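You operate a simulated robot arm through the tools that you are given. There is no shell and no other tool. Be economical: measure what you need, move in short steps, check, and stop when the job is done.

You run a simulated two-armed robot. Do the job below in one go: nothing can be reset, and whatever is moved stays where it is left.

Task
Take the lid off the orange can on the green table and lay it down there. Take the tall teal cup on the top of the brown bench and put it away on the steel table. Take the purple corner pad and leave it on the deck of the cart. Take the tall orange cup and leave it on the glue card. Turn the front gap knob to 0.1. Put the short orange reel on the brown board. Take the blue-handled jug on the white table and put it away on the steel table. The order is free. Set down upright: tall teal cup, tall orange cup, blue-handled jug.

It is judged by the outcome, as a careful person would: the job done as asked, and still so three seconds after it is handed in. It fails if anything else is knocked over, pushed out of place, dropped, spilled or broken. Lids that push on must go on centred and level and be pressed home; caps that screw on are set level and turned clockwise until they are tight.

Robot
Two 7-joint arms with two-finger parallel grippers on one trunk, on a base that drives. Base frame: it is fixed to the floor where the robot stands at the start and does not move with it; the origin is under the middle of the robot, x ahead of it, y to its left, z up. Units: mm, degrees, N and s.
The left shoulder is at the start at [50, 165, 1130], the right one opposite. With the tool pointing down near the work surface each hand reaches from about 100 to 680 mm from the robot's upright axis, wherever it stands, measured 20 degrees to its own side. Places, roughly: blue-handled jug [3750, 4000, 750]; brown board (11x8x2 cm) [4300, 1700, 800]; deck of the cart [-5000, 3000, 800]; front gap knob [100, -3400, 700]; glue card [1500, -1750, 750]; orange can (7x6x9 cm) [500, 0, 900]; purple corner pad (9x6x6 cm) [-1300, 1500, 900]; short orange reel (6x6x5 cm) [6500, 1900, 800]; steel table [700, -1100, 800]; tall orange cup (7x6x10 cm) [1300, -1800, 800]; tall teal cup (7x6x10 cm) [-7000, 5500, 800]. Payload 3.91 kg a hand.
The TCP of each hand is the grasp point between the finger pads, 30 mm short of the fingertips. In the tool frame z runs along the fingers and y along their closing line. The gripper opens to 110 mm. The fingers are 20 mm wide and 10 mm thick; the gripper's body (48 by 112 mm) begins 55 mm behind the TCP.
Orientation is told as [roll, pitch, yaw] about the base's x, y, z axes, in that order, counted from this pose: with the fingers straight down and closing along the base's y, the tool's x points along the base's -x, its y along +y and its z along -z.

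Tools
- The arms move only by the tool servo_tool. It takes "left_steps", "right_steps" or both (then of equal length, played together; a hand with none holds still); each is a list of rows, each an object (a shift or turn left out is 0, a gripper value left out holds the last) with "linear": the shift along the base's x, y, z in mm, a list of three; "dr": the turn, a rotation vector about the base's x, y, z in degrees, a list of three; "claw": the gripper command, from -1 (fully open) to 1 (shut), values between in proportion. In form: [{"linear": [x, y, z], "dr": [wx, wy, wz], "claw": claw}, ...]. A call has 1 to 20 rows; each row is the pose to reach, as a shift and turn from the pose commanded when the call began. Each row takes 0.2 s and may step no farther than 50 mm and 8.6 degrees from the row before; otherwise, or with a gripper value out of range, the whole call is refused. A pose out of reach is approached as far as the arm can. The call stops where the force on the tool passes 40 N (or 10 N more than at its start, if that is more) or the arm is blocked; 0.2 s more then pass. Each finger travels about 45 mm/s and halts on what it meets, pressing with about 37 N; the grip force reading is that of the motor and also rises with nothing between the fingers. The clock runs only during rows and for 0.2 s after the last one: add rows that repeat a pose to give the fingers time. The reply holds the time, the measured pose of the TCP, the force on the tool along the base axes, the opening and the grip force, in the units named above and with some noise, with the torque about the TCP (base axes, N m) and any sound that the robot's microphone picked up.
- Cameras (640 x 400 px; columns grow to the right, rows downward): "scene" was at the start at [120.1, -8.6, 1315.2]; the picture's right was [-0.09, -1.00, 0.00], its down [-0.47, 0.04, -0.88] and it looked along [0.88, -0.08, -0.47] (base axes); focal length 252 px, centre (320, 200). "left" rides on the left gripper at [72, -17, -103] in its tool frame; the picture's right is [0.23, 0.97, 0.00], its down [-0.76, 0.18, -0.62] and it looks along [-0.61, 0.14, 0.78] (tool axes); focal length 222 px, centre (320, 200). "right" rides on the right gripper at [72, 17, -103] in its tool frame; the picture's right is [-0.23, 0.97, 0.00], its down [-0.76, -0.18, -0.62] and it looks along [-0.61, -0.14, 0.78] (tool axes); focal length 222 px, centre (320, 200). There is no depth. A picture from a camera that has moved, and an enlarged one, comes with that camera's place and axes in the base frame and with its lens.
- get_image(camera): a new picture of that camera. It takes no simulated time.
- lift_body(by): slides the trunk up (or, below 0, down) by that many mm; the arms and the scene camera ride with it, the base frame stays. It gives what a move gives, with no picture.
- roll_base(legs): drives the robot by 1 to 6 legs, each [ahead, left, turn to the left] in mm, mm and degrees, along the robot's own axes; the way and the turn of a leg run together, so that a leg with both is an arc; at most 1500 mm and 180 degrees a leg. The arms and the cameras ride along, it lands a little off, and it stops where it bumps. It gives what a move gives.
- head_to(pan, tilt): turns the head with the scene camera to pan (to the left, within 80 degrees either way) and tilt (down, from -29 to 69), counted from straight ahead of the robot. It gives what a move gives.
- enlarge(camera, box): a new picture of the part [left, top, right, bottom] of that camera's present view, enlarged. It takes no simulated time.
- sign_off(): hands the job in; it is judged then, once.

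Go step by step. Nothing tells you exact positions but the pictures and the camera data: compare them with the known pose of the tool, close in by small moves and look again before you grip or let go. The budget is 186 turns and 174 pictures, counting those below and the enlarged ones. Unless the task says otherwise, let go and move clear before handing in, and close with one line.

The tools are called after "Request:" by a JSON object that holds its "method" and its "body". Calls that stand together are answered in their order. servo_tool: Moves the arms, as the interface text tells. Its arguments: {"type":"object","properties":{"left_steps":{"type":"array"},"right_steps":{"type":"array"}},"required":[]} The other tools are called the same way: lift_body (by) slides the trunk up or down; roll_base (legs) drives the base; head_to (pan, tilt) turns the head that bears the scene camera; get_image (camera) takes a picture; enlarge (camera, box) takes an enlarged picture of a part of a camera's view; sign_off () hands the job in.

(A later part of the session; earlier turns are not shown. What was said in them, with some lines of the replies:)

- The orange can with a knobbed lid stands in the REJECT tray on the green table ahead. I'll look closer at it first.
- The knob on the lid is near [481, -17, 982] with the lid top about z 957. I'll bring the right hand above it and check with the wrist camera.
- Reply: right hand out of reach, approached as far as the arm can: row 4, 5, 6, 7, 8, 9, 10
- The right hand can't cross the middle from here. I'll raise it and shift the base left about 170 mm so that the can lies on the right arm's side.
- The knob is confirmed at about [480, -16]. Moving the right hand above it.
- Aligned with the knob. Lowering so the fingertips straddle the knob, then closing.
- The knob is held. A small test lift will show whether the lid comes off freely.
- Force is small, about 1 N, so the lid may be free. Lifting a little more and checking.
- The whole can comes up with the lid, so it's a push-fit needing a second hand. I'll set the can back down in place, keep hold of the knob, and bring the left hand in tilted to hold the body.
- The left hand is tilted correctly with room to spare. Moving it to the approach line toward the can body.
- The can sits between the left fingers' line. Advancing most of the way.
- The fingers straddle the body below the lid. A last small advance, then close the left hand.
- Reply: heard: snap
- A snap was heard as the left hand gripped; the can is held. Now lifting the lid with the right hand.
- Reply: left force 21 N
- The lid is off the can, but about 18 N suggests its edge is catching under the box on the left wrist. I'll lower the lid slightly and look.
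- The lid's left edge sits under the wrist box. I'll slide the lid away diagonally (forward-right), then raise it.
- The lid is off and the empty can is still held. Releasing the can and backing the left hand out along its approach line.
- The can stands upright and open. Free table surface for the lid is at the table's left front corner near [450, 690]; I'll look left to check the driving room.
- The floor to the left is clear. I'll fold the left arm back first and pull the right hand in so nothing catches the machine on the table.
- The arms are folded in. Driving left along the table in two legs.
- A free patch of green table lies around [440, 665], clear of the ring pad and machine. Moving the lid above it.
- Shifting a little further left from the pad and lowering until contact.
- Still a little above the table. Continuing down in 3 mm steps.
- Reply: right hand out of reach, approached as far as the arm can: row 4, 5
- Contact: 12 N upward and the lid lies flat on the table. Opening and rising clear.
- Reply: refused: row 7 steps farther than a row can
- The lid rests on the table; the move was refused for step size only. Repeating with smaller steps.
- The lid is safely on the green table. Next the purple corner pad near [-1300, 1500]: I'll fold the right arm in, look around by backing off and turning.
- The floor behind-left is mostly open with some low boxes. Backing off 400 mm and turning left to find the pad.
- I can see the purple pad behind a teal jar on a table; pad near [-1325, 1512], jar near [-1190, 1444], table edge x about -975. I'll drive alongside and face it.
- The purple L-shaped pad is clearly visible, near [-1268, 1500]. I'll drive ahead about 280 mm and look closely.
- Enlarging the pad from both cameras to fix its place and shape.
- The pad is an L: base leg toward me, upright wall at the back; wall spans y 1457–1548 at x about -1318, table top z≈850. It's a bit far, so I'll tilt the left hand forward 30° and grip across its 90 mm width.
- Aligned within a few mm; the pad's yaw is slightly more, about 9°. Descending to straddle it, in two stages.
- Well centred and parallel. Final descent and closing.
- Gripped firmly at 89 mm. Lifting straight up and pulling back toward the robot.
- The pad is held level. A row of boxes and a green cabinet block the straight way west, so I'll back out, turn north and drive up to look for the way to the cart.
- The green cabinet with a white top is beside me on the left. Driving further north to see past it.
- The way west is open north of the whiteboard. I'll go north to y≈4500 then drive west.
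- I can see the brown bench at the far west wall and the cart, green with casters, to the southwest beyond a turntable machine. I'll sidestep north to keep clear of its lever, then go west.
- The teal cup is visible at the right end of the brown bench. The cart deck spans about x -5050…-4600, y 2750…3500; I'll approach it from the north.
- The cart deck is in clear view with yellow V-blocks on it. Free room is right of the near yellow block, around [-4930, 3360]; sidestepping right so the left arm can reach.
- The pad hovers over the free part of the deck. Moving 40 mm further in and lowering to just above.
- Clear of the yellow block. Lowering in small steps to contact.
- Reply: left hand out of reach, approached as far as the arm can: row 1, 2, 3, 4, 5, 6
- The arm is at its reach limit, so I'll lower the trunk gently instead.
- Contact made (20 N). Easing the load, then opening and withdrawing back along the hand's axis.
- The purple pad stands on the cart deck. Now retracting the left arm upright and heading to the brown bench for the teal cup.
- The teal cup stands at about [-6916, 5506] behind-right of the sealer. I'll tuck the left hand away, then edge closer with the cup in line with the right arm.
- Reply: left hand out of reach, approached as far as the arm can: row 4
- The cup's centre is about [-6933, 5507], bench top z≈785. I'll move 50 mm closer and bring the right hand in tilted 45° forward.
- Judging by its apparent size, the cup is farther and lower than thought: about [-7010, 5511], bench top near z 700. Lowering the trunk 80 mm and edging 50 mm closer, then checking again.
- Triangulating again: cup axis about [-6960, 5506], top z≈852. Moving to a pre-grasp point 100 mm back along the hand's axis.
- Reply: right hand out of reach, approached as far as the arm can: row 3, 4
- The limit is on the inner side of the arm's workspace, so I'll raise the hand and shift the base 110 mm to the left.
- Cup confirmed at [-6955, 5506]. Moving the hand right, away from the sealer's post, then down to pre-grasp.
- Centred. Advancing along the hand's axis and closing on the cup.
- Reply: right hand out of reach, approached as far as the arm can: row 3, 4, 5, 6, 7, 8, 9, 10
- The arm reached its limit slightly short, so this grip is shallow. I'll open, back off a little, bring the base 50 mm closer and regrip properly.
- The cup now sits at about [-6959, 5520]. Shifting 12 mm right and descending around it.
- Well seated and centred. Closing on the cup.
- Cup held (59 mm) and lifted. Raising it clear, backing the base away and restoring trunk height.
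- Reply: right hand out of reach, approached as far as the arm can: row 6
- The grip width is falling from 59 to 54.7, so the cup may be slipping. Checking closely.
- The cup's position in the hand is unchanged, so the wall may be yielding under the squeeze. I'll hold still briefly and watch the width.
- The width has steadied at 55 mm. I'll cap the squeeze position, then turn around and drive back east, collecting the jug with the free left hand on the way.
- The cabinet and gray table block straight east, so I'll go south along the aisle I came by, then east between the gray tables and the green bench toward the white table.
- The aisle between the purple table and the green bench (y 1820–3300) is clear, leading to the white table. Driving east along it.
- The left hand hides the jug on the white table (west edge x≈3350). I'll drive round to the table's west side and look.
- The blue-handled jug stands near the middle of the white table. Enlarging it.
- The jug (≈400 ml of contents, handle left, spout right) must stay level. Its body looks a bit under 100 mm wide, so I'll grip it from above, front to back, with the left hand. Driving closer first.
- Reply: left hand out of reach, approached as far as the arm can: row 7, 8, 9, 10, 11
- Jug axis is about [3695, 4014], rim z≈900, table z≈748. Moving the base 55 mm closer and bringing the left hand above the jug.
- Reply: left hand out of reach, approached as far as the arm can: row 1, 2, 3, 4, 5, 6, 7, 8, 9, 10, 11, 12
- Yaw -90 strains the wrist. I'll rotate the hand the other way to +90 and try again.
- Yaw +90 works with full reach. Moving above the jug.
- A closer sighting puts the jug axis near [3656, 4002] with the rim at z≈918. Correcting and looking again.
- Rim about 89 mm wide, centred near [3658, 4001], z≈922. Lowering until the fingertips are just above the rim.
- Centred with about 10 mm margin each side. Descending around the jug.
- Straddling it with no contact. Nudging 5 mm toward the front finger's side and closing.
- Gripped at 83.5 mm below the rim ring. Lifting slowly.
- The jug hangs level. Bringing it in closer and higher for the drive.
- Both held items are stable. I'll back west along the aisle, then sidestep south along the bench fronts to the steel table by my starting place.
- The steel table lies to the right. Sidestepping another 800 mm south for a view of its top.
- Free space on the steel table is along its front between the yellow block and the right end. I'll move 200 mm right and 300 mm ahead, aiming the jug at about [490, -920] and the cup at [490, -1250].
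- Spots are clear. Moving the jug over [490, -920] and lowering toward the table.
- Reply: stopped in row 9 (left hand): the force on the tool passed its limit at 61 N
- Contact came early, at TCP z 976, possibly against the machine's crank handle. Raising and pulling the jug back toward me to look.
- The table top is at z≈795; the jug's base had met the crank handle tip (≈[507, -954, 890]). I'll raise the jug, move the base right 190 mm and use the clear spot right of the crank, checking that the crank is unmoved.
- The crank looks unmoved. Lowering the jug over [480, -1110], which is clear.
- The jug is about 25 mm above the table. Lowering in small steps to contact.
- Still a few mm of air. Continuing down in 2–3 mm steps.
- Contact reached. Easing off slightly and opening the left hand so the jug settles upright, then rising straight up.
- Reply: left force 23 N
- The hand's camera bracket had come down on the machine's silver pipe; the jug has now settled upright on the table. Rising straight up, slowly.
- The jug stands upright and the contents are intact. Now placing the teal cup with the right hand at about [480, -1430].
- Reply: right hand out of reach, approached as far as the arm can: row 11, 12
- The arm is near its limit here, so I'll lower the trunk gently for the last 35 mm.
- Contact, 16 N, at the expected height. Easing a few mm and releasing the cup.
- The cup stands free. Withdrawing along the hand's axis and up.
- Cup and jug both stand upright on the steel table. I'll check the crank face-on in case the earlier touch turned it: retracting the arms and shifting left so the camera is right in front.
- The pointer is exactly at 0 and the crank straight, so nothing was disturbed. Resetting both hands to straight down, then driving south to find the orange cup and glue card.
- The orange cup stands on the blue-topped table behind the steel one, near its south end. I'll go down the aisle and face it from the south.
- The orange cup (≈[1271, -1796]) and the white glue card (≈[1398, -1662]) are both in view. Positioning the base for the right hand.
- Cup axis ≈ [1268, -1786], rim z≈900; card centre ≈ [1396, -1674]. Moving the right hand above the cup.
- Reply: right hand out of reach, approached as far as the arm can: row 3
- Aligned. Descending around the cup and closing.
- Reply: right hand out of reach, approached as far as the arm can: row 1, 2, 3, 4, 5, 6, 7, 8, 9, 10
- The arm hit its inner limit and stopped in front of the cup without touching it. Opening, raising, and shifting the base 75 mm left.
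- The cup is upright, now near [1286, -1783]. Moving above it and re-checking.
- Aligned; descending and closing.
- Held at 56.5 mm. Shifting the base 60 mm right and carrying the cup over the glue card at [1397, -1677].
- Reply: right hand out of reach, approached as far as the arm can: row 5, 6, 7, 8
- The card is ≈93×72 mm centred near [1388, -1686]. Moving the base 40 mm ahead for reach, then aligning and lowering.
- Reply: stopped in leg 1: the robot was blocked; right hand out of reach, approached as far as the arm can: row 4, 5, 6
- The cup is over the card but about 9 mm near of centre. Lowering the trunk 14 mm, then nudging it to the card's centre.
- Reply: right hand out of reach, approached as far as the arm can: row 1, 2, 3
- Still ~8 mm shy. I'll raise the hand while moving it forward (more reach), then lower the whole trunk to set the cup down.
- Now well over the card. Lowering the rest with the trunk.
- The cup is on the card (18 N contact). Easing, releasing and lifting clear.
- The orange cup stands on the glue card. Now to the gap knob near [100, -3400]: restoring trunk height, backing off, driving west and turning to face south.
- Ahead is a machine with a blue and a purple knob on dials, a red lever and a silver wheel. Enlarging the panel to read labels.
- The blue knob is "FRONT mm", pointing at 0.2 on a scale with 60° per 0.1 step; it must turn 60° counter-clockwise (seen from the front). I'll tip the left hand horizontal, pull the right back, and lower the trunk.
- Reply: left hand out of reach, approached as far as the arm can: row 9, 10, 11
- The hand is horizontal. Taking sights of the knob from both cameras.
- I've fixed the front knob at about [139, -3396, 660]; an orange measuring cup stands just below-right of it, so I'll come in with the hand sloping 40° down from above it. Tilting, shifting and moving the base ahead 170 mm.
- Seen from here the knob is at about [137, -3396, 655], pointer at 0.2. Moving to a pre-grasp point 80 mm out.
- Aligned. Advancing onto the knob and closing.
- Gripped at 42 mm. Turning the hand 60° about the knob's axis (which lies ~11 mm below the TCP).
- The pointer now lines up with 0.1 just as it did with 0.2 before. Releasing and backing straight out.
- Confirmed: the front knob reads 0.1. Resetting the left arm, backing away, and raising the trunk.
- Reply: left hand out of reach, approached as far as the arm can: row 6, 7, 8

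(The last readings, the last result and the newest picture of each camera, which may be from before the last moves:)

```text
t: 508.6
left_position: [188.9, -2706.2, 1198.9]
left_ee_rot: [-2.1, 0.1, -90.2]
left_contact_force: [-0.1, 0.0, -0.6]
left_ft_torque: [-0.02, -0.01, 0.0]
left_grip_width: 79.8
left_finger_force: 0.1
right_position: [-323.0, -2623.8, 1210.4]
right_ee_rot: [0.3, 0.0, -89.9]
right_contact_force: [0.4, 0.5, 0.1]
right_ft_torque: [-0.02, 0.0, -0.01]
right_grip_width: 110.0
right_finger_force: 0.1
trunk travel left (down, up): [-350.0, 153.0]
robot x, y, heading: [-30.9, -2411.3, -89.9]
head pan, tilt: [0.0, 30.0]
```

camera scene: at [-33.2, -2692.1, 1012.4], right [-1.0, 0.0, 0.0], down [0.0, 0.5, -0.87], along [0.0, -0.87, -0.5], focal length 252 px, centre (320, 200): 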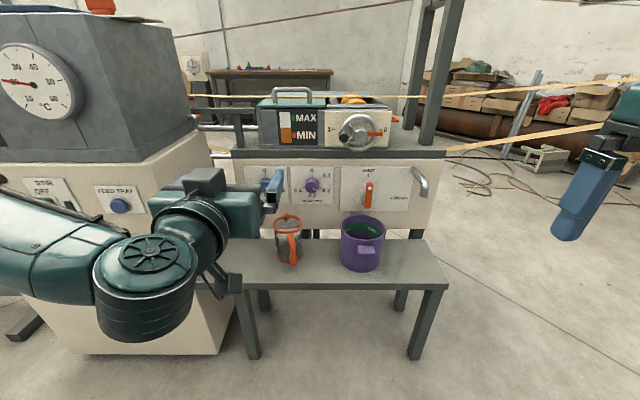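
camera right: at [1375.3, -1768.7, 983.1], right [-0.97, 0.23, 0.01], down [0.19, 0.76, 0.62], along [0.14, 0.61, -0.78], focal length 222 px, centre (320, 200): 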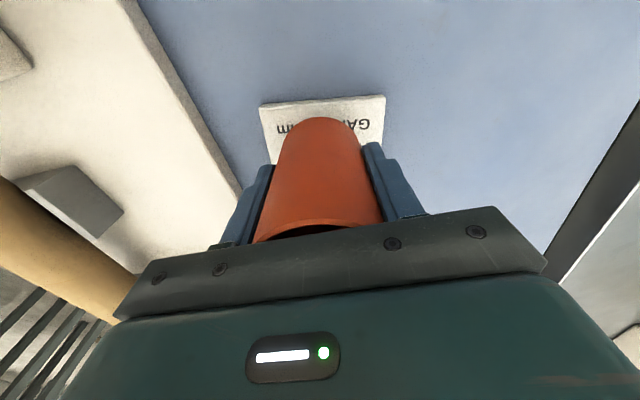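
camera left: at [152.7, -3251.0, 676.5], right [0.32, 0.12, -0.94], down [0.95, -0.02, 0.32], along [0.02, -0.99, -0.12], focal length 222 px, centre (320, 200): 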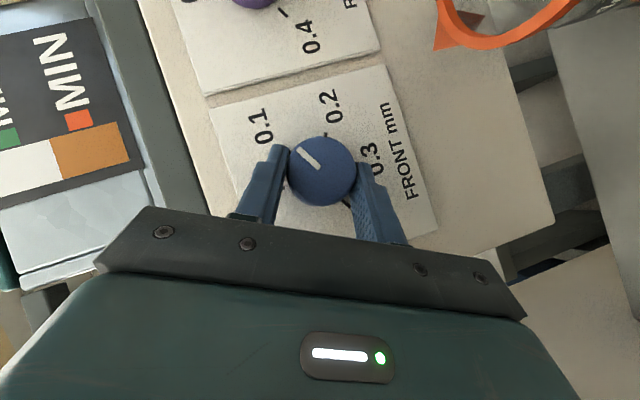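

Next the short orange reel near [6500, 1900]. Driving back north by the known west aisle, then east along the y≈2550 corridor.

Request:
{"method": "roll_base", "body": {"legs": [[0, 0, 180], [0, 330, 0], [1480, 0, 0], [1480, 0, 0], [1480, 0, 0], [520, 0, 0]]}}

Request:
{"method": "roll_base", "body": {"legs": [[0, 0, -90], [1480, 0, 0], [1480, 0, 0]]}}

Request:
{"method": "head_to", "body": {"pan": -5, "tilt": 15}}

Request:
{"method": "get_image", "body": {"camera": "scene"}}

```text
t: 542.8
left_position: [-472.0, 2845.3, 1199.0]
left_ee_rot: [-2.1, 0.1, 88.7]
left_contact_force: [0.5, 0.3, 0.4]
left_ft_torque: [-0.02, -0.01, 0.02]
left_grip_width: 80.0
left_finger_force: 0.2
right_position: [37.2, 2753.2, 1210.6]
right_ee_rot: [0.4, -0.1, 89.0]
right_contact_force: [0.6, -0.2, -0.2]
right_ft_torque: [0.02, 0.02, 0.0]
right_grip_width: 109.7
right_finger_force: 0.0
trunk travel left (down, up): [-350.0, 153.0]
robot x, y, heading: [-254.3, 2547.9, 89.0]
head pan, tilt: [0.0, 30.0]
```

```text
t: 560.8
left_position: [2990.8, 2738.0, 1199.5]
left_ee_rot: [-2.1, 0.1, -1.2]
left_contact_force: [0.4, 0.2, -0.1]
left_ft_torque: [-0.03, 0.03, 0.01]
left_grip_width: 79.8
left_finger_force: 0.1
right_position: [2898.4, 2227.7, 1210.6]
right_ee_rot: [0.4, 0.0, -1.1]
right_contact_force: [0.8, 0.3, -0.5]
right_ft_torque: [0.04, -0.02, 0.01]
right_grip_width: 110.3
right_finger_force: 0.0
trunk travel left (down, up): [-350.0, 153.0]
robot x, y, heading: [2695.4, 2515.4, -0.9]
head pan, tilt: [0.0, 30.0]
```

```text
t: 561.6
left_position: [2990.4, 2736.4, 1199.9]
left_ee_rot: [-2.2, 0.1, -1.3]
left_contact_force: [0.3, 0.7, 0.6]
left_ft_torque: [0.03, -0.02, 0.01]
left_grip_width: 79.7
left_finger_force: 0.0
right_position: [2899.2, 2227.8, 1210.1]
right_ee_rot: [0.4, 0.0, -1.0]
right_contact_force: [0.5, 0.5, -0.2]
right_ft_torque: [-0.02, 0.03, 0.0]
right_grip_width: 110.1
right_finger_force: 0.0
trunk travel left (down, up): [-350.0, 153.0]
robot x, y, heading: [2694.2, 2519.3, -0.9]
head pan, tilt: [-5.0, 15.0]
```

```text
14 pictures are left
camera scene: at [2816.3, 2508.7, 1336.5], right [-0.1, -0.99, 0.0], down [-0.26, 0.03, -0.97], along [0.96, -0.1, -0.26], focal length 252 px, centre (320, 200)
```

scene: 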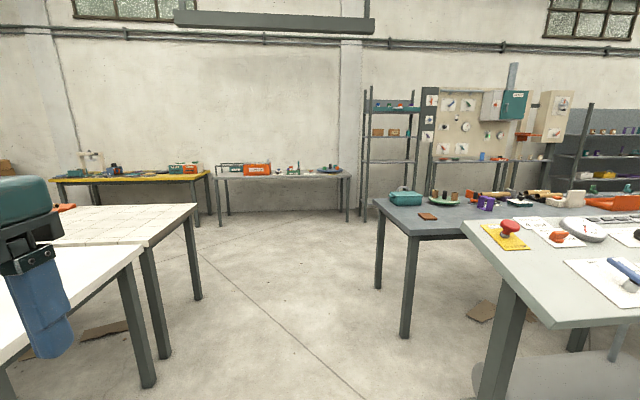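

The way is clear; the reel should be at the right end of the gray wall table. Driving up to it.

Request:
{"method": "roll_base", "body": {"legs": [[0, 0, 0.9], [1480, 0, 0], [1300, 0, 0], [0, -390, 0]]}}

Request:
{"method": "head_to", "body": {"pan": -12, "tilt": 22}}

Request:
{"method": "get_image", "body": {"camera": "scene"}}

```text
t: 578.9
left_position: [5765.7, 2323.0, 1199.3]
left_ee_rot: [-2.2, 0.0, -1.3]
left_contact_force: [-0.3, -0.5, -0.2]
left_ft_torque: [0.04, -0.03, 0.0]
left_grip_width: 80.0
left_finger_force: 0.2
right_position: [5673.6, 1813.4, 1211.4]
right_ee_rot: [0.5, 0.0, -1.1]
right_contact_force: [0.1, -0.7, -0.7]
right_ft_torque: [0.02, -0.01, -0.03]
right_grip_width: 109.9
right_finger_force: 0.1
trunk travel left (down, up): [-350.0, 153.0]
robot x, y, heading: [5469.0, 2101.9, -1.1]
head pan, tilt: [-5.0, 15.0]
```

```text
t: 579.6
left_position: [5765.3, 2322.5, 1199.4]
left_ee_rot: [-2.1, 0.1, -1.3]
left_contact_force: [0.0, -0.7, 0.2]
left_ft_torque: [-0.02, 0.01, 0.01]
left_grip_width: 79.9
left_finger_force: 0.0
right_position: [5673.4, 1813.7, 1211.0]
right_ee_rot: [0.4, 0.0, -1.2]
right_contact_force: [-0.3, 0.2, -0.2]
right_ft_torque: [-0.01, 0.02, -0.01]
right_grip_width: 110.0
right_finger_force: 0.0
trunk travel left (down, up): [-350.0, 153.0]
robot x, y, heading: [5466.9, 2109.2, -1.0]
head pan, tilt: [-12.0, 22.0]
```

```text
13 pictures are left
camera scene: at [5588.4, 2084.5, 1325.2], right [-0.22, -0.97, 0.0], down [-0.36, 0.08, -0.93], along [0.9, -0.21, -0.37], focal length 252 px, centre (320, 200)
```

scene: 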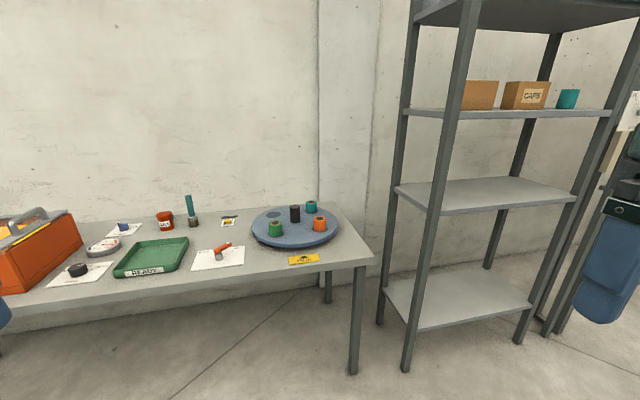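

On a round carousel at the table's right end stand green, teal and orange pieces around a black hub; the orange one should be the reel. Enlarging.

Request:
{"method": "enlarge", "body": {"camera": "scene", "box": [240, 185, 360, 265]}}

```text
5.00 times, centred on (300, 225) of scene
camera zoom: at [5588.4, 2084.5, 1325.2], right [-0.22, -0.97, 0.0], down [-0.36, 0.08, -0.93], along [0.9, -0.21, -0.37], focal length 1258 px, centre (420, 75)
```

zoom: 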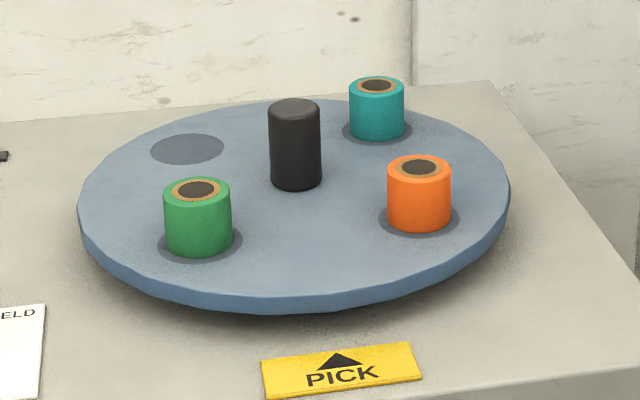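

The orange reel sits on the carousel near [6537, 1866]. Moving in so the right hand can take it from above without turning the carousel.

Request:
{"method": "roll_base", "body": {"legs": [[480, -45, 1]]}}

Request:
{"method": "servo_tool", "body": {"right_steps": [{"linear": [45, 8, -5]}, {"linear": [90, 16, -10]}, {"linear": [135, 24, -20]}, {"linear": [180, 32, -30]}, {"linear": [225, 40, -45]}, {"linear": [270, 48, -60]}, {"linear": [310, 55, -80]}, {"linear": [345, 60, -105]}, {"linear": [345, 60, -130]}, {"linear": [345, 60, -130]}]}}

Request:
{"method": "get_image", "body": {"camera": "right"}}

```text
t: 582.5
left_position: [6240.4, 2280.8, 1198.5]
left_ee_rot: [-2.1, 0.0, -0.2]
left_contact_force: [0.6, 0.2, -0.1]
left_ft_torque: [0.02, 0.01, -0.02]
left_grip_width: 79.3
left_finger_force: 0.1
right_position: [6158.5, 1769.5, 1211.3]
right_ee_rot: [0.4, 0.0, 0.1]
right_contact_force: [1.3, 0.4, -0.1]
right_ft_torque: [0.02, -0.04, 0.0]
right_grip_width: 110.0
right_finger_force: 0.0
trunk travel left (down, up): [-350.0, 153.0]
robot x, y, heading: [5947.6, 2053.0, 0.4]
head pan, tilt: [-12.0, 22.0]
```

```text
t: 584.7
left_position: [6239.4, 2280.1, 1198.6]
left_ee_rot: [-2.2, 0.1, 0.0]
left_contact_force: [0.6, -0.4, -0.2]
left_ft_torque: [0.03, -0.02, -0.01]
left_grip_width: 80.0
left_finger_force: 0.0
right_position: [6503.7, 1830.2, 1081.6]
right_ee_rot: [0.4, 0.0, 0.0]
right_contact_force: [0.1, -0.2, 0.0]
right_ft_torque: [0.01, 0.04, -0.01]
right_grip_width: 110.0
right_finger_force: 0.1
right hand out of reach, approached as far as the arm can: row 8
trunk travel left (down, up): [-350.0, 153.0]
robot x, y, heading: [5948.1, 2058.6, 0.0]
head pan, tilt: [-12.0, 22.0]
```

```text
11 pictures are left
camera right: at [6430.8, 1846.2, 1184.0], right [0.23, 0.97, 0.01], down [0.76, -0.18, 0.62], along [0.61, -0.14, -0.78], focal length 222 px, centre (320, 200)
```

right: 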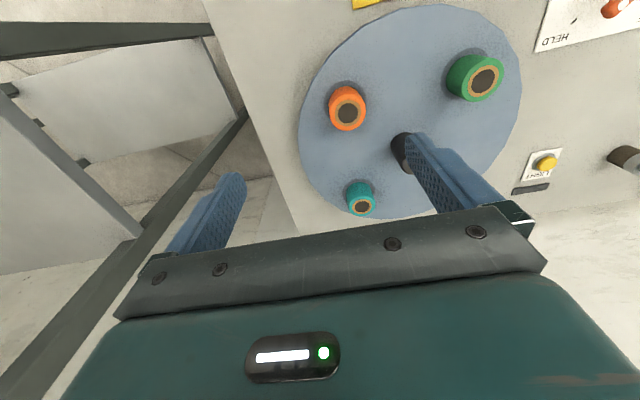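

Reel top centre ≈ [6543, 1864, 832]. Moving above it at z 900 for a check.

Request:
{"method": "servo_tool", "body": {"right_steps": [{"linear": [20, 17, -20], "claw": -0.6}, {"linear": [39, 33, -50]}, {"linear": [39, 33, -95]}, {"linear": [39, 33, -140]}, {"linear": [39, 33, -180]}, {"linear": [39, 33, -180]}]}}

Request:
{"method": "get_image", "body": {"camera": "right"}}

```text
t: 586.1
left_position: [6240.7, 2280.8, 1199.8]
left_ee_rot: [-2.0, 0.0, -0.1]
left_contact_force: [-0.4, 0.2, 0.6]
left_ft_torque: [0.02, 0.01, 0.0]
left_grip_width: 79.6
left_finger_force: 0.1
right_position: [6485.6, 1824.9, 930.2]
right_ee_rot: [0.4, 0.0, 0.0]
right_contact_force: [0.6, 0.7, -0.8]
right_ft_torque: [0.0, 0.0, -0.01]
right_grip_width: 88.1
right_finger_force: 0.1
right hand out of reach, approached as far as the arm can: row 1, 2, 3, 4, 5, 6
trunk travel left (down, up): [-350.0, 153.0]
robot x, y, heading: [5946.5, 2057.3, -0.0]
head pan, tilt: [-12.0, 22.0]
```

```text
10 pictures are left
camera right: at [6413.3, 1842.8, 1032.9], right [0.23, 0.97, 0.01], down [0.76, -0.18, 0.62], along [0.61, -0.13, -0.78], focal length 222 px, centre (320, 200)
```

right: 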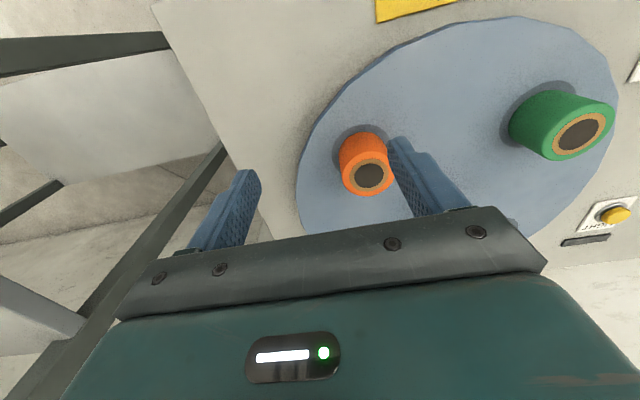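

At its reach limit; driving the base 80 mm closer, then aligning over the reel.

Request:
{"method": "roll_base", "body": {"legs": [[80, 0, 0]]}}

Request:
{"method": "servo_tool", "body": {"right_steps": [{"linear": [-10, 20, -5]}, {"linear": [-20, 42, -10]}, {"linear": [-20, 42, -35]}, {"linear": [-20, 42, -35]}]}}

Request:
{"method": "get_image", "body": {"camera": "right"}}

```text
t: 587.1
left_position: [6319.9, 2281.4, 1200.1]
left_ee_rot: [-2.1, 0.1, -0.1]
left_contact_force: [0.0, -0.8, 0.3]
left_ft_torque: [0.0, 0.08, 0.02]
left_grip_width: 80.0
left_finger_force: 0.1
right_position: [6567.2, 1827.4, 928.8]
right_ee_rot: [0.5, -0.1, -0.1]
right_contact_force: [-0.5, 0.5, -0.2]
right_ft_torque: [0.03, 0.04, 0.0]
right_grip_width: 87.9
right_finger_force: 0.0
trunk travel left (down, up): [-350.0, 153.0]
robot x, y, heading: [6026.5, 2061.7, 0.3]
head pan, tilt: [-12.0, 22.0]
```

```text
t: 588.1
left_position: [6320.0, 2280.6, 1199.6]
left_ee_rot: [-2.1, 0.0, -0.1]
left_contact_force: [0.1, -0.4, 0.8]
left_ft_torque: [0.02, 0.02, -0.01]
left_grip_width: 79.9
left_finger_force: 0.0
right_position: [6529.6, 1855.9, 904.5]
right_ee_rot: [0.5, -0.2, 0.0]
right_contact_force: [0.0, -0.7, 0.6]
right_ft_torque: [0.01, -0.02, 0.0]
right_grip_width: 88.1
right_finger_force: 0.0
right hand out of reach, approached as far as the arm can: row 1, 2, 3, 4
trunk travel left (down, up): [-350.0, 153.0]
robot x, y, heading: [6029.4, 2059.6, 0.1]
head pan, tilt: [-12.0, 22.0]
```

```text
9 pictures are left
camera right: at [6457.6, 1871.9, 1007.9], right [0.23, 0.97, 0.01], down [0.76, -0.18, 0.62], along [0.61, -0.13, -0.78], focal length 222 px, centre (320, 200)
```

right: 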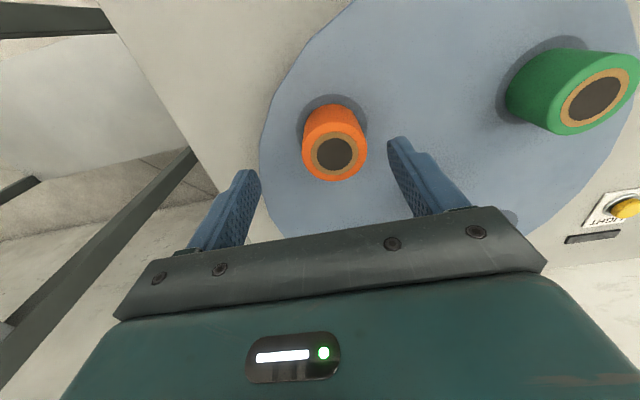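

It's again the inner limit; shifting the base 60 mm left so the reel is farther to the right, then aligning at [6546, 1867].

Request:
{"method": "roll_base", "body": {"legs": [[0, 60, 0]]}}

Request:
{"method": "servo_tool", "body": {"right_steps": [{"linear": [8, -25, 0]}, {"linear": [16, -49, 0]}, {"linear": [16, -49, -20]}, {"linear": [16, -49, -35]}, {"linear": [16, -49, -35]}]}}

Request:
{"method": "get_image", "body": {"camera": "right"}}

```text
t: 589.3
left_position: [6320.0, 2341.2, 1199.1]
left_ee_rot: [-2.1, 0.1, -0.2]
left_contact_force: [-0.3, -0.5, 0.8]
left_ft_torque: [-0.02, -0.01, -0.01]
left_grip_width: 79.6
left_finger_force: 0.1
right_position: [6530.4, 1914.5, 905.1]
right_ee_rot: [0.6, 0.0, 0.1]
right_contact_force: [0.0, -0.2, -0.8]
right_ft_torque: [-0.01, -0.01, 0.01]
right_grip_width: 87.9
right_finger_force: 0.0
trunk travel left (down, up): [-350.0, 153.0]
robot x, y, heading: [6030.2, 2120.1, -0.1]
head pan, tilt: [-12.0, 22.0]
```

```text
t: 590.5
left_position: [6321.9, 2341.0, 1199.1]
left_ee_rot: [-2.1, 0.0, -0.2]
left_contact_force: [-0.1, 0.1, -0.3]
left_ft_torque: [-0.02, 0.01, -0.02]
left_grip_width: 80.0
left_finger_force: 0.0
right_position: [6545.1, 1866.3, 871.0]
right_ee_rot: [0.4, -0.2, -0.1]
right_contact_force: [-0.5, 0.0, 0.5]
right_ft_torque: [0.01, 0.0, 0.02]
right_grip_width: 88.0
right_finger_force: 0.0
trunk travel left (down, up): [-350.0, 153.0]
robot x, y, heading: [6027.7, 2116.9, 0.1]
head pan, tilt: [-12.0, 22.0]
```

```text
8 pictures are left
camera right: at [6472.0, 1880.9, 973.8], right [0.23, 0.97, 0.01], down [0.76, -0.18, 0.62], along [0.61, -0.13, -0.78], focal length 222 px, centre (320, 200)
```

right: 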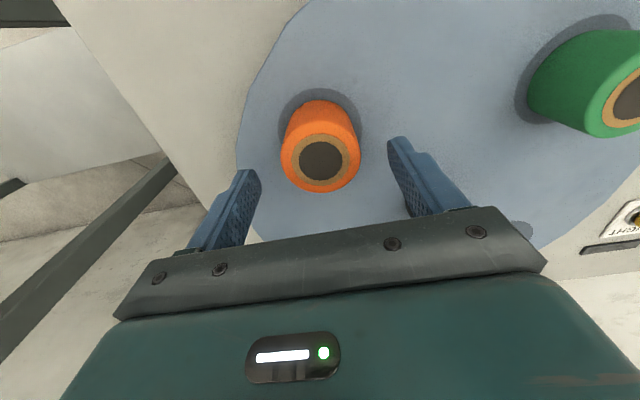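

Centred on the reel. Descending.

Request:
{"method": "servo_tool", "body": {"right_steps": [{"linear": [1, 0, -16]}, {"linear": [2, 0, -32]}, {"linear": [2, 0, -46]}, {"linear": [2, 0, -46]}]}}

```text
t: 591.5
left_position: [6319.8, 2340.1, 1199.0]
left_ee_rot: [-2.1, 0.0, -0.2]
left_contact_force: [0.8, -0.7, -1.0]
left_ft_torque: [0.0, -0.03, -0.01]
left_grip_width: 79.8
left_finger_force: 0.1
right_position: [6528.8, 1853.1, 843.7]
right_ee_rot: [0.5, -0.1, 0.1]
right_contact_force: [-0.5, 0.0, -0.1]
right_ft_torque: [-0.02, -0.03, 0.02]
right_grip_width: 88.1
right_finger_force: 0.0
right hand out of reach, approached as far as the arm can: row 1, 2, 3, 4
trunk travel left (down, up): [-350.0, 153.0]
robot x, y, heading: [6029.7, 2121.3, 0.2]
head pan, tilt: [-12.0, 22.0]
```

The arm's limit pulled it aside slightly without contact. I'll go back up to the aligned pose and lower with the trunk instead.

Request:
{"method": "servo_tool", "body": {"right_steps": [{"linear": [0, 0, 15]}, {"linear": [5, 4, 35]}, {"linear": [18, 13, 40]}, {"linear": [18, 13, 40]}]}}

Request:
{"method": "lift_body", "body": {"by": -60}}

```text
t: 592.5
left_position: [6319.5, 2341.3, 1200.3]
left_ee_rot: [-2.2, 0.0, -0.3]
left_contact_force: [-0.6, -0.8, 0.3]
left_ft_torque: [0.01, 0.0, -0.02]
left_grip_width: 79.9
left_finger_force: 0.1
right_position: [6546.4, 1866.9, 883.5]
right_ee_rot: [0.5, -0.2, 0.0]
right_contact_force: [-0.4, 0.2, 0.1]
right_ft_torque: [0.0, -0.01, 0.0]
right_grip_width: 88.4
right_finger_force: 0.0
trunk travel left (down, up): [-350.0, 153.0]
robot x, y, heading: [6026.0, 2117.9, 0.2]
head pan, tilt: [-12.0, 22.0]
```

```text
t: 593.5
left_position: [6320.5, 2340.6, 1139.1]
left_ee_rot: [-2.1, -0.1, -0.2]
left_contact_force: [-0.2, 0.7, 0.7]
left_ft_torque: [0.01, 0.01, 0.02]
left_grip_width: 79.6
left_finger_force: 0.1
right_position: [6546.3, 1866.7, 823.4]
right_ee_rot: [0.5, -0.1, 0.0]
right_contact_force: [0.9, -0.6, 0.0]
right_ft_torque: [0.0, 0.0, 0.02]
right_grip_width: 87.9
right_finger_force: 0.0
trunk travel left (down, up): [-290.0, 213.0]
robot x, y, heading: [6025.3, 2117.4, 0.3]
head pan, tilt: [-12.0, 22.0]
```

Exactly placed at [6546, 1867, 823] with no contact. Closing on the reel, then lifting with the trunk.

Request:
{"method": "servo_tool", "body": {"right_steps": [{"claw": 0.3}, {"claw": 1}, {}, {}, {}]}}

Request:
{"method": "lift_body", "body": {"by": 60}}

Request:
{"method": "get_image", "body": {"camera": "right"}}

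```text
t: 594.7
left_position: [6320.6, 2340.9, 1138.7]
left_ee_rot: [-2.1, 0.0, -0.2]
left_contact_force: [0.1, -0.2, -0.6]
left_ft_torque: [0.02, 0.01, -0.03]
left_grip_width: 79.9
left_finger_force: 0.0
right_position: [6545.0, 1867.0, 822.6]
right_ee_rot: [0.5, -0.1, 0.0]
right_contact_force: [0.3, -0.2, 1.9]
right_ft_torque: [-0.07, 0.01, 0.0]
right_grip_width: 54.9
right_finger_force: 37.3
trunk travel left (down, up): [-290.0, 213.0]
robot x, y, heading: [6027.0, 2118.5, 0.1]
head pan, tilt: [-12.0, 22.0]
```

```text
t: 595.7
left_position: [6319.8, 2341.5, 1199.0]
left_ee_rot: [-2.1, 0.1, -0.2]
left_contact_force: [0.2, 0.4, 0.3]
left_ft_torque: [0.01, -0.01, 0.03]
left_grip_width: 80.0
left_finger_force: 0.1
right_position: [6546.0, 1866.7, 882.9]
right_ee_rot: [0.5, -0.1, 0.1]
right_contact_force: [-0.3, -0.7, -1.2]
right_ft_torque: [0.0, 0.03, 0.0]
right_grip_width: 54.5
right_finger_force: 36.8
trunk travel left (down, up): [-350.0, 153.0]
robot x, y, heading: [6029.7, 2116.5, 0.2]
head pan, tilt: [-12.0, 22.0]
```

```text
7 pictures are left
camera right: at [6473.6, 1882.9, 986.1], right [0.23, 0.97, 0.01], down [0.76, -0.18, 0.62], along [0.61, -0.13, -0.78], focal length 222 px, centre (320, 200)
```

right: 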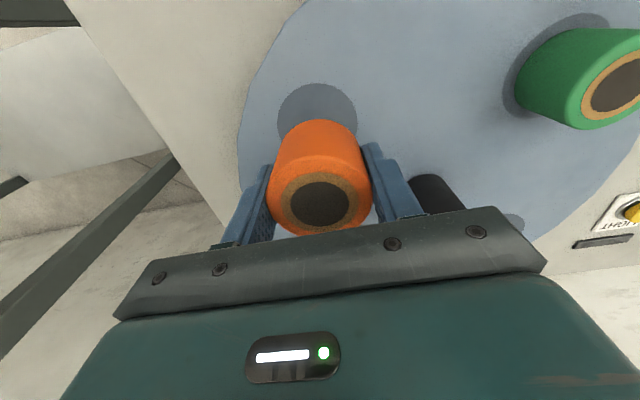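

The reel is held and clear. Lifting it higher, tucking in, and driving back to the gray table with the brown board, to face it from the north.

Request:
{"method": "servo_tool", "body": {"right_steps": [{"linear": [0, 0, 40]}, {"linear": [0, 0, 85]}, {"linear": [-20, 0, 130]}, {"linear": [-50, 0, 165]}, {"linear": [-90, 0, 195]}, {"linear": [-130, 0, 220]}, {"linear": [-170, 0, 240]}]}}

Request:
{"method": "roll_base", "body": {"legs": [[-350, 350, 0], [-1130, 0, 0], [0, 0, -90]]}}

Request:
{"method": "head_to", "body": {"pan": -12, "tilt": 35}}

Request:
{"method": "get_image", "body": {"camera": "scene"}}

```text
t: 597.3
left_position: [6321.1, 2339.4, 1199.6]
left_ee_rot: [-2.2, 0.0, -0.1]
left_contact_force: [0.6, -0.6, -0.2]
left_ft_torque: [0.01, -0.11, 0.01]
left_grip_width: 79.6
left_finger_force: 0.1
right_position: [6373.3, 1867.2, 1123.4]
right_ee_rot: [0.5, -0.1, -0.1]
right_contact_force: [-0.4, -0.5, -0.3]
right_ft_torque: [0.01, 0.02, 0.03]
right_grip_width: 54.7
right_finger_force: 36.7
trunk travel left (down, up): [-350.0, 153.0]
robot x, y, heading: [6029.3, 2119.4, 0.2]
head pan, tilt: [-12.0, 22.0]
```

```text
t: 610.1
left_position: [4765.2, 2175.7, 1199.2]
left_ee_rot: [-2.0, 0.0, -90.7]
left_contact_force: [-0.3, -0.4, -0.3]
left_ft_torque: [0.01, -0.03, 0.02]
left_grip_width: 80.0
left_finger_force: 0.1
right_position: [4290.4, 2122.7, 1121.7]
right_ee_rot: [0.5, -0.1, -90.4]
right_contact_force: [-0.3, -0.4, -1.0]
right_ft_torque: [-0.01, 0.04, 0.02]
right_grip_width: 54.4
right_finger_force: 36.7
trunk travel left (down, up): [-350.0, 153.0]
robot x, y, heading: [4542.0, 2468.6, -90.0]
head pan, tilt: [-12.0, 22.0]
```

```text
t: 610.9
left_position: [4766.0, 2175.4, 1199.4]
left_ee_rot: [-2.1, -0.1, -90.6]
left_contact_force: [0.0, 1.3, 0.3]
left_ft_torque: [0.01, -0.02, -0.01]
left_grip_width: 79.9
left_finger_force: 0.1
right_position: [4291.0, 2124.6, 1122.7]
right_ee_rot: [0.5, 0.0, -90.4]
right_contact_force: [-0.2, 0.1, -0.3]
right_ft_torque: [0.0, 0.0, 0.01]
right_grip_width: 54.6
right_finger_force: 37.4
trunk travel left (down, up): [-350.0, 153.0]
robot x, y, heading: [4541.8, 2468.0, -90.4]
head pan, tilt: [-12.0, 35.0]
```

```text
6 pictures are left
camera scene: at [4525.3, 2354.2, 1304.6], right [-0.98, 0.21, 0.0], down [0.12, 0.56, -0.82], along [-0.17, -0.8, -0.57], focal length 252 px, centre (320, 200)
```

scene: 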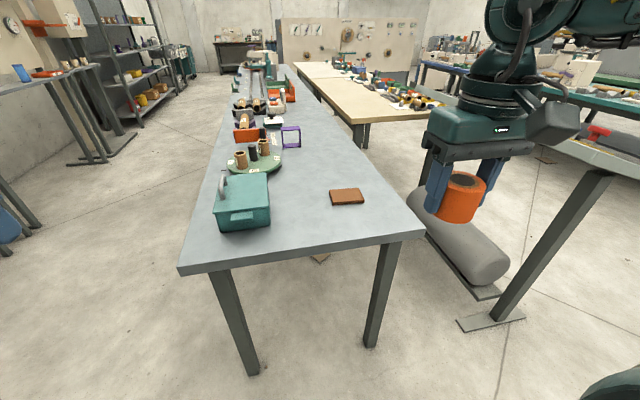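

The brown board is at about [4279, 1658], top z≈814. Driving ahead 300 mm and bringing the reel over it.

Request:
{"method": "roll_base", "body": {"legs": [[300, 0, 0.4]]}}

Request:
{"method": "servo_tool", "body": {"right_steps": [{"linear": [-3, -40, -15]}, {"linear": [-6, -80, -30]}, {"linear": [-9, -120, -50]}, {"linear": [-12, -160, -75]}, {"linear": [-12, -166, -120]}, {"linear": [-12, -166, -165]}, {"linear": [-12, -166, -200]}, {"linear": [-12, -166, -220]}, {"linear": [-12, -166, -220]}]}}

Request:
{"method": "get_image", "body": {"camera": "right"}}

```text
t: 613.0
left_position: [4767.7, 1876.6, 1198.9]
left_ee_rot: [-2.0, 0.1, -90.2]
left_contact_force: [0.0, -0.5, -0.5]
left_ft_torque: [0.01, 0.01, 0.02]
left_grip_width: 79.9
left_finger_force: 0.1
right_position: [4293.1, 1820.8, 1121.1]
right_ee_rot: [0.5, -0.1, -89.9]
right_contact_force: [0.5, -0.1, -0.4]
right_ft_torque: [-0.02, 0.0, -0.01]
right_grip_width: 54.8
right_finger_force: 37.0
trunk travel left (down, up): [-350.0, 153.0]
robot x, y, heading: [4542.3, 2169.9, -89.8]
head pan, tilt: [-12.0, 35.0]
```

```text
t: 615.0
left_position: [4767.4, 1875.8, 1199.7]
left_ee_rot: [-2.2, 0.0, -90.2]
left_contact_force: [0.3, -0.6, 0.3]
left_ft_torque: [0.01, 0.03, 0.03]
left_grip_width: 79.6
left_finger_force: 0.0
right_position: [4281.5, 1654.6, 902.1]
right_ee_rot: [0.5, -0.1, -90.0]
right_contact_force: [1.2, 0.3, -0.4]
right_ft_torque: [-0.01, 0.0, -0.02]
right_grip_width: 54.6
right_finger_force: 36.8
trunk travel left (down, up): [-350.0, 153.0]
robot x, y, heading: [4545.1, 2169.3, -90.0]
head pan, tilt: [-12.0, 35.0]
```

```text
5 pictures are left
camera right: at [4297.2, 1726.8, 1005.7], right [0.97, -0.23, 0.01], down [-0.18, -0.76, 0.62], along [-0.13, -0.61, -0.78], focal length 222 px, centre (320, 200)
```

right: 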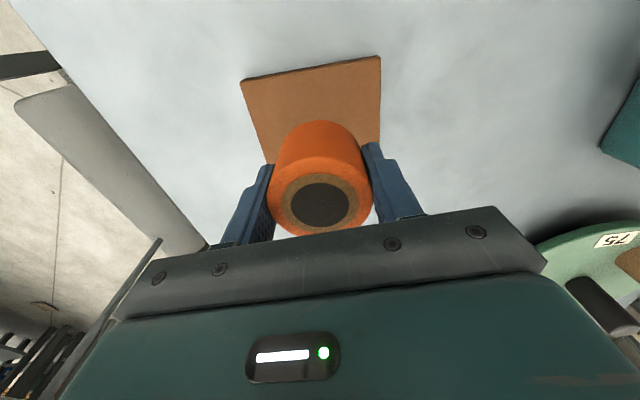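

The reel is over the board within a few mm (board centre ≈ [4282, 1661]). Nudging 5 mm and lowering with the trunk.

Request:
{"method": "servo_tool", "body": {"right_steps": [{"linear": [0, 5, 0]}, {"linear": [0, 5, 0]}]}}

Request:
{"method": "lift_body", "body": {"by": -38}}

Request:
{"method": "lift_body", "body": {"by": -6}}

```text
t: 615.5
left_position: [4767.2, 1876.3, 1199.7]
left_ee_rot: [-2.1, 0.0, -90.1]
left_contact_force: [-0.3, -0.6, -0.2]
left_ft_torque: [0.02, 0.01, -0.01]
left_grip_width: 79.9
left_finger_force: 0.1
right_position: [4281.7, 1658.9, 902.3]
right_ee_rot: [0.7, -0.1, -89.9]
right_contact_force: [0.0, -0.2, -1.0]
right_ft_torque: [0.01, 0.01, -0.01]
right_grip_width: 54.6
right_finger_force: 37.2
trunk travel left (down, up): [-350.0, 153.0]
robot x, y, heading: [4546.7, 2169.5, -90.0]
head pan, tilt: [-12.0, 35.0]
```

```text
t: 616.4
left_position: [4767.7, 1876.5, 1161.0]
left_ee_rot: [-2.1, 0.0, -90.1]
left_contact_force: [0.7, 0.8, 0.0]
left_ft_torque: [0.02, -0.01, 0.02]
left_grip_width: 79.7
left_finger_force: 0.0
right_position: [4281.7, 1659.6, 864.1]
right_ee_rot: [0.5, -0.1, -89.9]
right_contact_force: [-0.7, 0.1, -0.6]
right_ft_torque: [0.02, -0.02, -0.01]
right_grip_width: 54.4
right_finger_force: 36.8
trunk travel left (down, up): [-312.0, 191.0]
robot x, y, heading: [4544.4, 2171.3, -89.9]
head pan, tilt: [-12.0, 35.0]
```

```text
t: 616.9
left_position: [4766.0, 1876.0, 1156.2]
left_ee_rot: [-2.1, 0.0, -90.1]
left_contact_force: [0.3, 0.0, 0.4]
left_ft_torque: [0.0, -0.03, 0.02]
left_grip_width: 80.0
left_finger_force: 0.1
right_position: [4280.2, 1659.4, 859.0]
right_ee_rot: [0.6, -0.1, -89.8]
right_contact_force: [-0.8, 0.1, -0.4]
right_ft_torque: [0.0, -0.01, 0.01]
right_grip_width: 54.5
right_finger_force: 37.0
trunk travel left (down, up): [-306.0, 197.0]
robot x, y, heading: [4544.1, 2167.0, -90.0]
head pan, tilt: [-12.0, 35.0]
```

No contact yet; continuing in small trunk steps.

Request:
{"method": "lift_body", "body": {"by": -4}}

Request:
{"method": "lift_body", "body": {"by": -4}}

```text
t: 617.5
left_position: [4767.1, 1876.2, 1152.2]
left_ee_rot: [-2.1, 0.0, -90.0]
left_contact_force: [0.7, 0.4, -0.6]
left_ft_torque: [0.02, -0.01, 0.0]
left_grip_width: 79.5
left_finger_force: 0.0
right_position: [4280.8, 1658.1, 854.5]
right_ee_rot: [0.5, -0.2, -89.9]
right_contact_force: [0.9, 0.4, -0.8]
right_ft_torque: [0.01, 0.03, -0.01]
right_grip_width: 54.9
right_finger_force: 37.2
trunk travel left (down, up): [-302.0, 201.0]
robot x, y, heading: [4539.3, 2170.9, -89.9]
head pan, tilt: [-12.0, 35.0]
```

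```text
t: 618.0
left_position: [4766.5, 1877.8, 1147.6]
left_ee_rot: [-2.2, 0.0, -90.1]
left_contact_force: [-0.2, -0.5, -0.1]
left_ft_torque: [0.0, 0.03, 0.01]
left_grip_width: 79.9
left_finger_force: 0.0
right_position: [4281.8, 1659.1, 850.1]
right_ee_rot: [0.5, -0.1, -89.9]
right_contact_force: [0.6, 1.2, -1.0]
right_ft_torque: [0.01, 0.03, 0.02]
right_grip_width: 54.6
right_finger_force: 37.0
trunk travel left (down, up): [-298.0, 205.0]
robot x, y, heading: [4543.5, 2167.0, -89.8]
head pan, tilt: [-12.0, 35.0]
```

Request:
{"method": "lift_body", "body": {"by": -4}}

Request:
{"method": "lift_body", "body": {"by": -3}}

Request:
{"method": "enlarge", "body": {"camera": "scene", "box": [330, 110, 490, 230]}}

```text
t: 618.5
left_position: [4766.7, 1877.2, 1143.3]
left_ee_rot: [-2.1, 0.1, -90.1]
left_contact_force: [-0.4, 0.8, -0.4]
left_ft_torque: [0.02, 0.0, -0.01]
left_grip_width: 79.4
left_finger_force: 0.0
right_position: [4280.7, 1659.3, 848.5]
right_ee_rot: [0.4, -0.3, -90.0]
right_contact_force: [-1.6, 1.5, 12.9]
right_ft_torque: [-0.02, 0.35, -0.05]
right_grip_width: 55.2
right_finger_force: 36.8
trunk travel left (down, up): [-294.0, 209.0]
robot x, y, heading: [4544.8, 2168.8, -89.8]
head pan, tilt: [-12.0, 35.0]
```

```text
t: 619.0
left_position: [4768.0, 1879.8, 1141.7]
left_ee_rot: [-2.1, -0.1, -90.1]
left_contact_force: [-0.4, -0.1, -0.5]
left_ft_torque: [0.02, 0.02, -0.05]
left_grip_width: 79.6
left_finger_force: 0.1
right_position: [4282.1, 1659.5, 848.5]
right_ee_rot: [0.5, -0.7, -90.1]
right_contact_force: [-5.4, 1.2, 33.9]
right_ft_torque: [0.39, 0.61, 0.03]
right_grip_width: 54.9
right_finger_force: 37.1
trunk travel left (down, up): [-291.0, 212.0]
robot x, y, heading: [4543.4, 2170.7, -89.5]
head pan, tilt: [-12.0, 35.0]
```

```text
3.33 times, centred on (410, 170) of scene
camera zoom: at [4526.9, 2055.9, 1246.3], right [-0.98, 0.2, 0.0], down [0.12, 0.56, -0.82], along [-0.17, -0.8, -0.57], focal length 839 px, centre (20, 300)
```

zoom: 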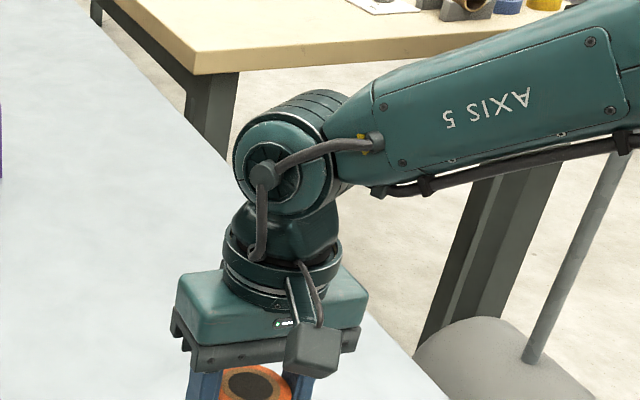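

The reel is pressed onto the board (34 N). Easing 6 mm, releasing and lifting away.

Request:
{"method": "lift_body", "body": {"by": 6}}

Request:
{"method": "servo_tool", "body": {"right_steps": [{"claw": 0}, {"claw": -0.4}, {"claw": -0.6}, {}, {"linear": [0, 0, 15]}, {"linear": [0, 0, 45]}, {"linear": [0, 0, 90]}, {"linear": [0, 0, 135]}, {"linear": [0, 30, 175]}, {"linear": [0, 70, 200]}]}}

Request:
{"method": "get_image", "body": {"camera": "right"}}

```text
t: 619.6
left_position: [4767.4, 1877.4, 1145.5]
left_ee_rot: [-2.1, -0.1, -90.1]
left_contact_force: [-0.1, -0.3, -0.6]
left_ft_torque: [0.0, -0.01, 0.02]
left_grip_width: 79.7
left_finger_force: 0.0
right_position: [4281.2, 1659.2, 848.3]
right_ee_rot: [0.5, -0.1, -89.9]
right_contact_force: [0.9, -3.5, 7.6]
right_ft_torque: [-0.2, 0.14, 0.06]
right_grip_width: 54.8
right_finger_force: 37.2
trunk travel left (down, up): [-297.0, 206.0]
robot x, y, heading: [4543.6, 2170.5, -89.9]
head pan, tilt: [-12.0, 35.0]
```

```text
t: 621.8
left_position: [4766.4, 1877.5, 1146.8]
left_ee_rot: [-2.1, 0.0, -90.1]
left_contact_force: [-0.6, 0.6, -0.3]
left_ft_torque: [-0.03, 0.01, -0.01]
left_grip_width: 80.0
left_finger_force: 0.2
right_position: [4281.2, 1729.9, 1049.7]
right_ee_rot: [0.5, -0.1, -90.0]
right_contact_force: [0.3, 1.1, 0.5]
right_ft_torque: [-0.02, -0.02, -0.01]
right_grip_width: 87.9
right_finger_force: 0.0
trunk travel left (down, up): [-297.0, 206.0]
robot x, y, heading: [4548.3, 2167.4, -90.0]
head pan, tilt: [-12.0, 35.0]
```

```text
3 pictures are left
camera right: at [4296.7, 1803.1, 1153.2], right [0.97, -0.23, 0.01], down [-0.18, -0.76, 0.62], along [-0.13, -0.61, -0.78], focal length 222 px, centre (320, 200)
```

right: 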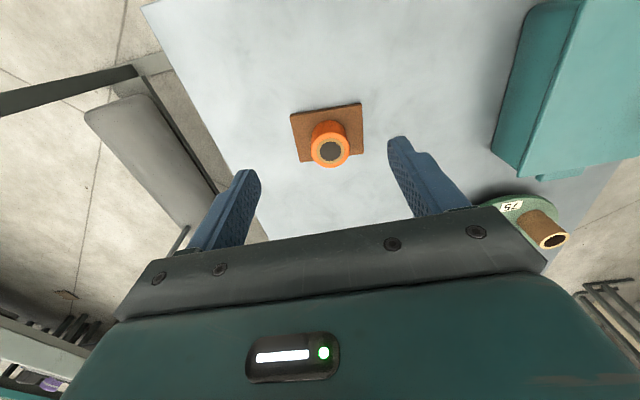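

The reel stands on the brown board. All tasks are complete; backing clear, then handing in.

Request:
{"method": "roll_base", "body": {"legs": [[-200, 0, 0]]}}

Request:
{"method": "sign_off", "body": {}}

```text
t: 623.4
left_position: [4765.6, 2075.8, 1145.7]
left_ee_rot: [-2.2, 0.0, -90.1]
left_contact_force: [-0.6, 0.3, -0.4]
left_ft_torque: [-0.02, 0.0, -0.04]
left_grip_width: 79.6
left_finger_force: 0.1
right_position: [4279.8, 1928.2, 1049.6]
right_ee_rot: [0.5, -0.2, -90.1]
right_contact_force: [0.4, 0.1, -0.6]
right_ft_torque: [-0.02, 0.02, 0.02]
right_grip_width: 88.0
right_finger_force: 0.0
trunk travel left (down, up): [-297.0, 206.0]
robot x, y, heading: [4542.7, 2366.8, -89.8]
head pan, tilt: [-12.0, 35.0]
```

```text
The job is handed in.
```

All seven tasks are done and handed in: the can lid, purple corner pad, teal cup, jug, orange cup and reel are each where you asked, and the front gap knob reads 0.1. On the way the jug's base touched the crank handle on the steel-table machine (the pointer still read 0 afterwards), the camera bracket rested on its silver pipe, and the base was stopped by a bump at the blue-topped table; I saw nothing displaced.
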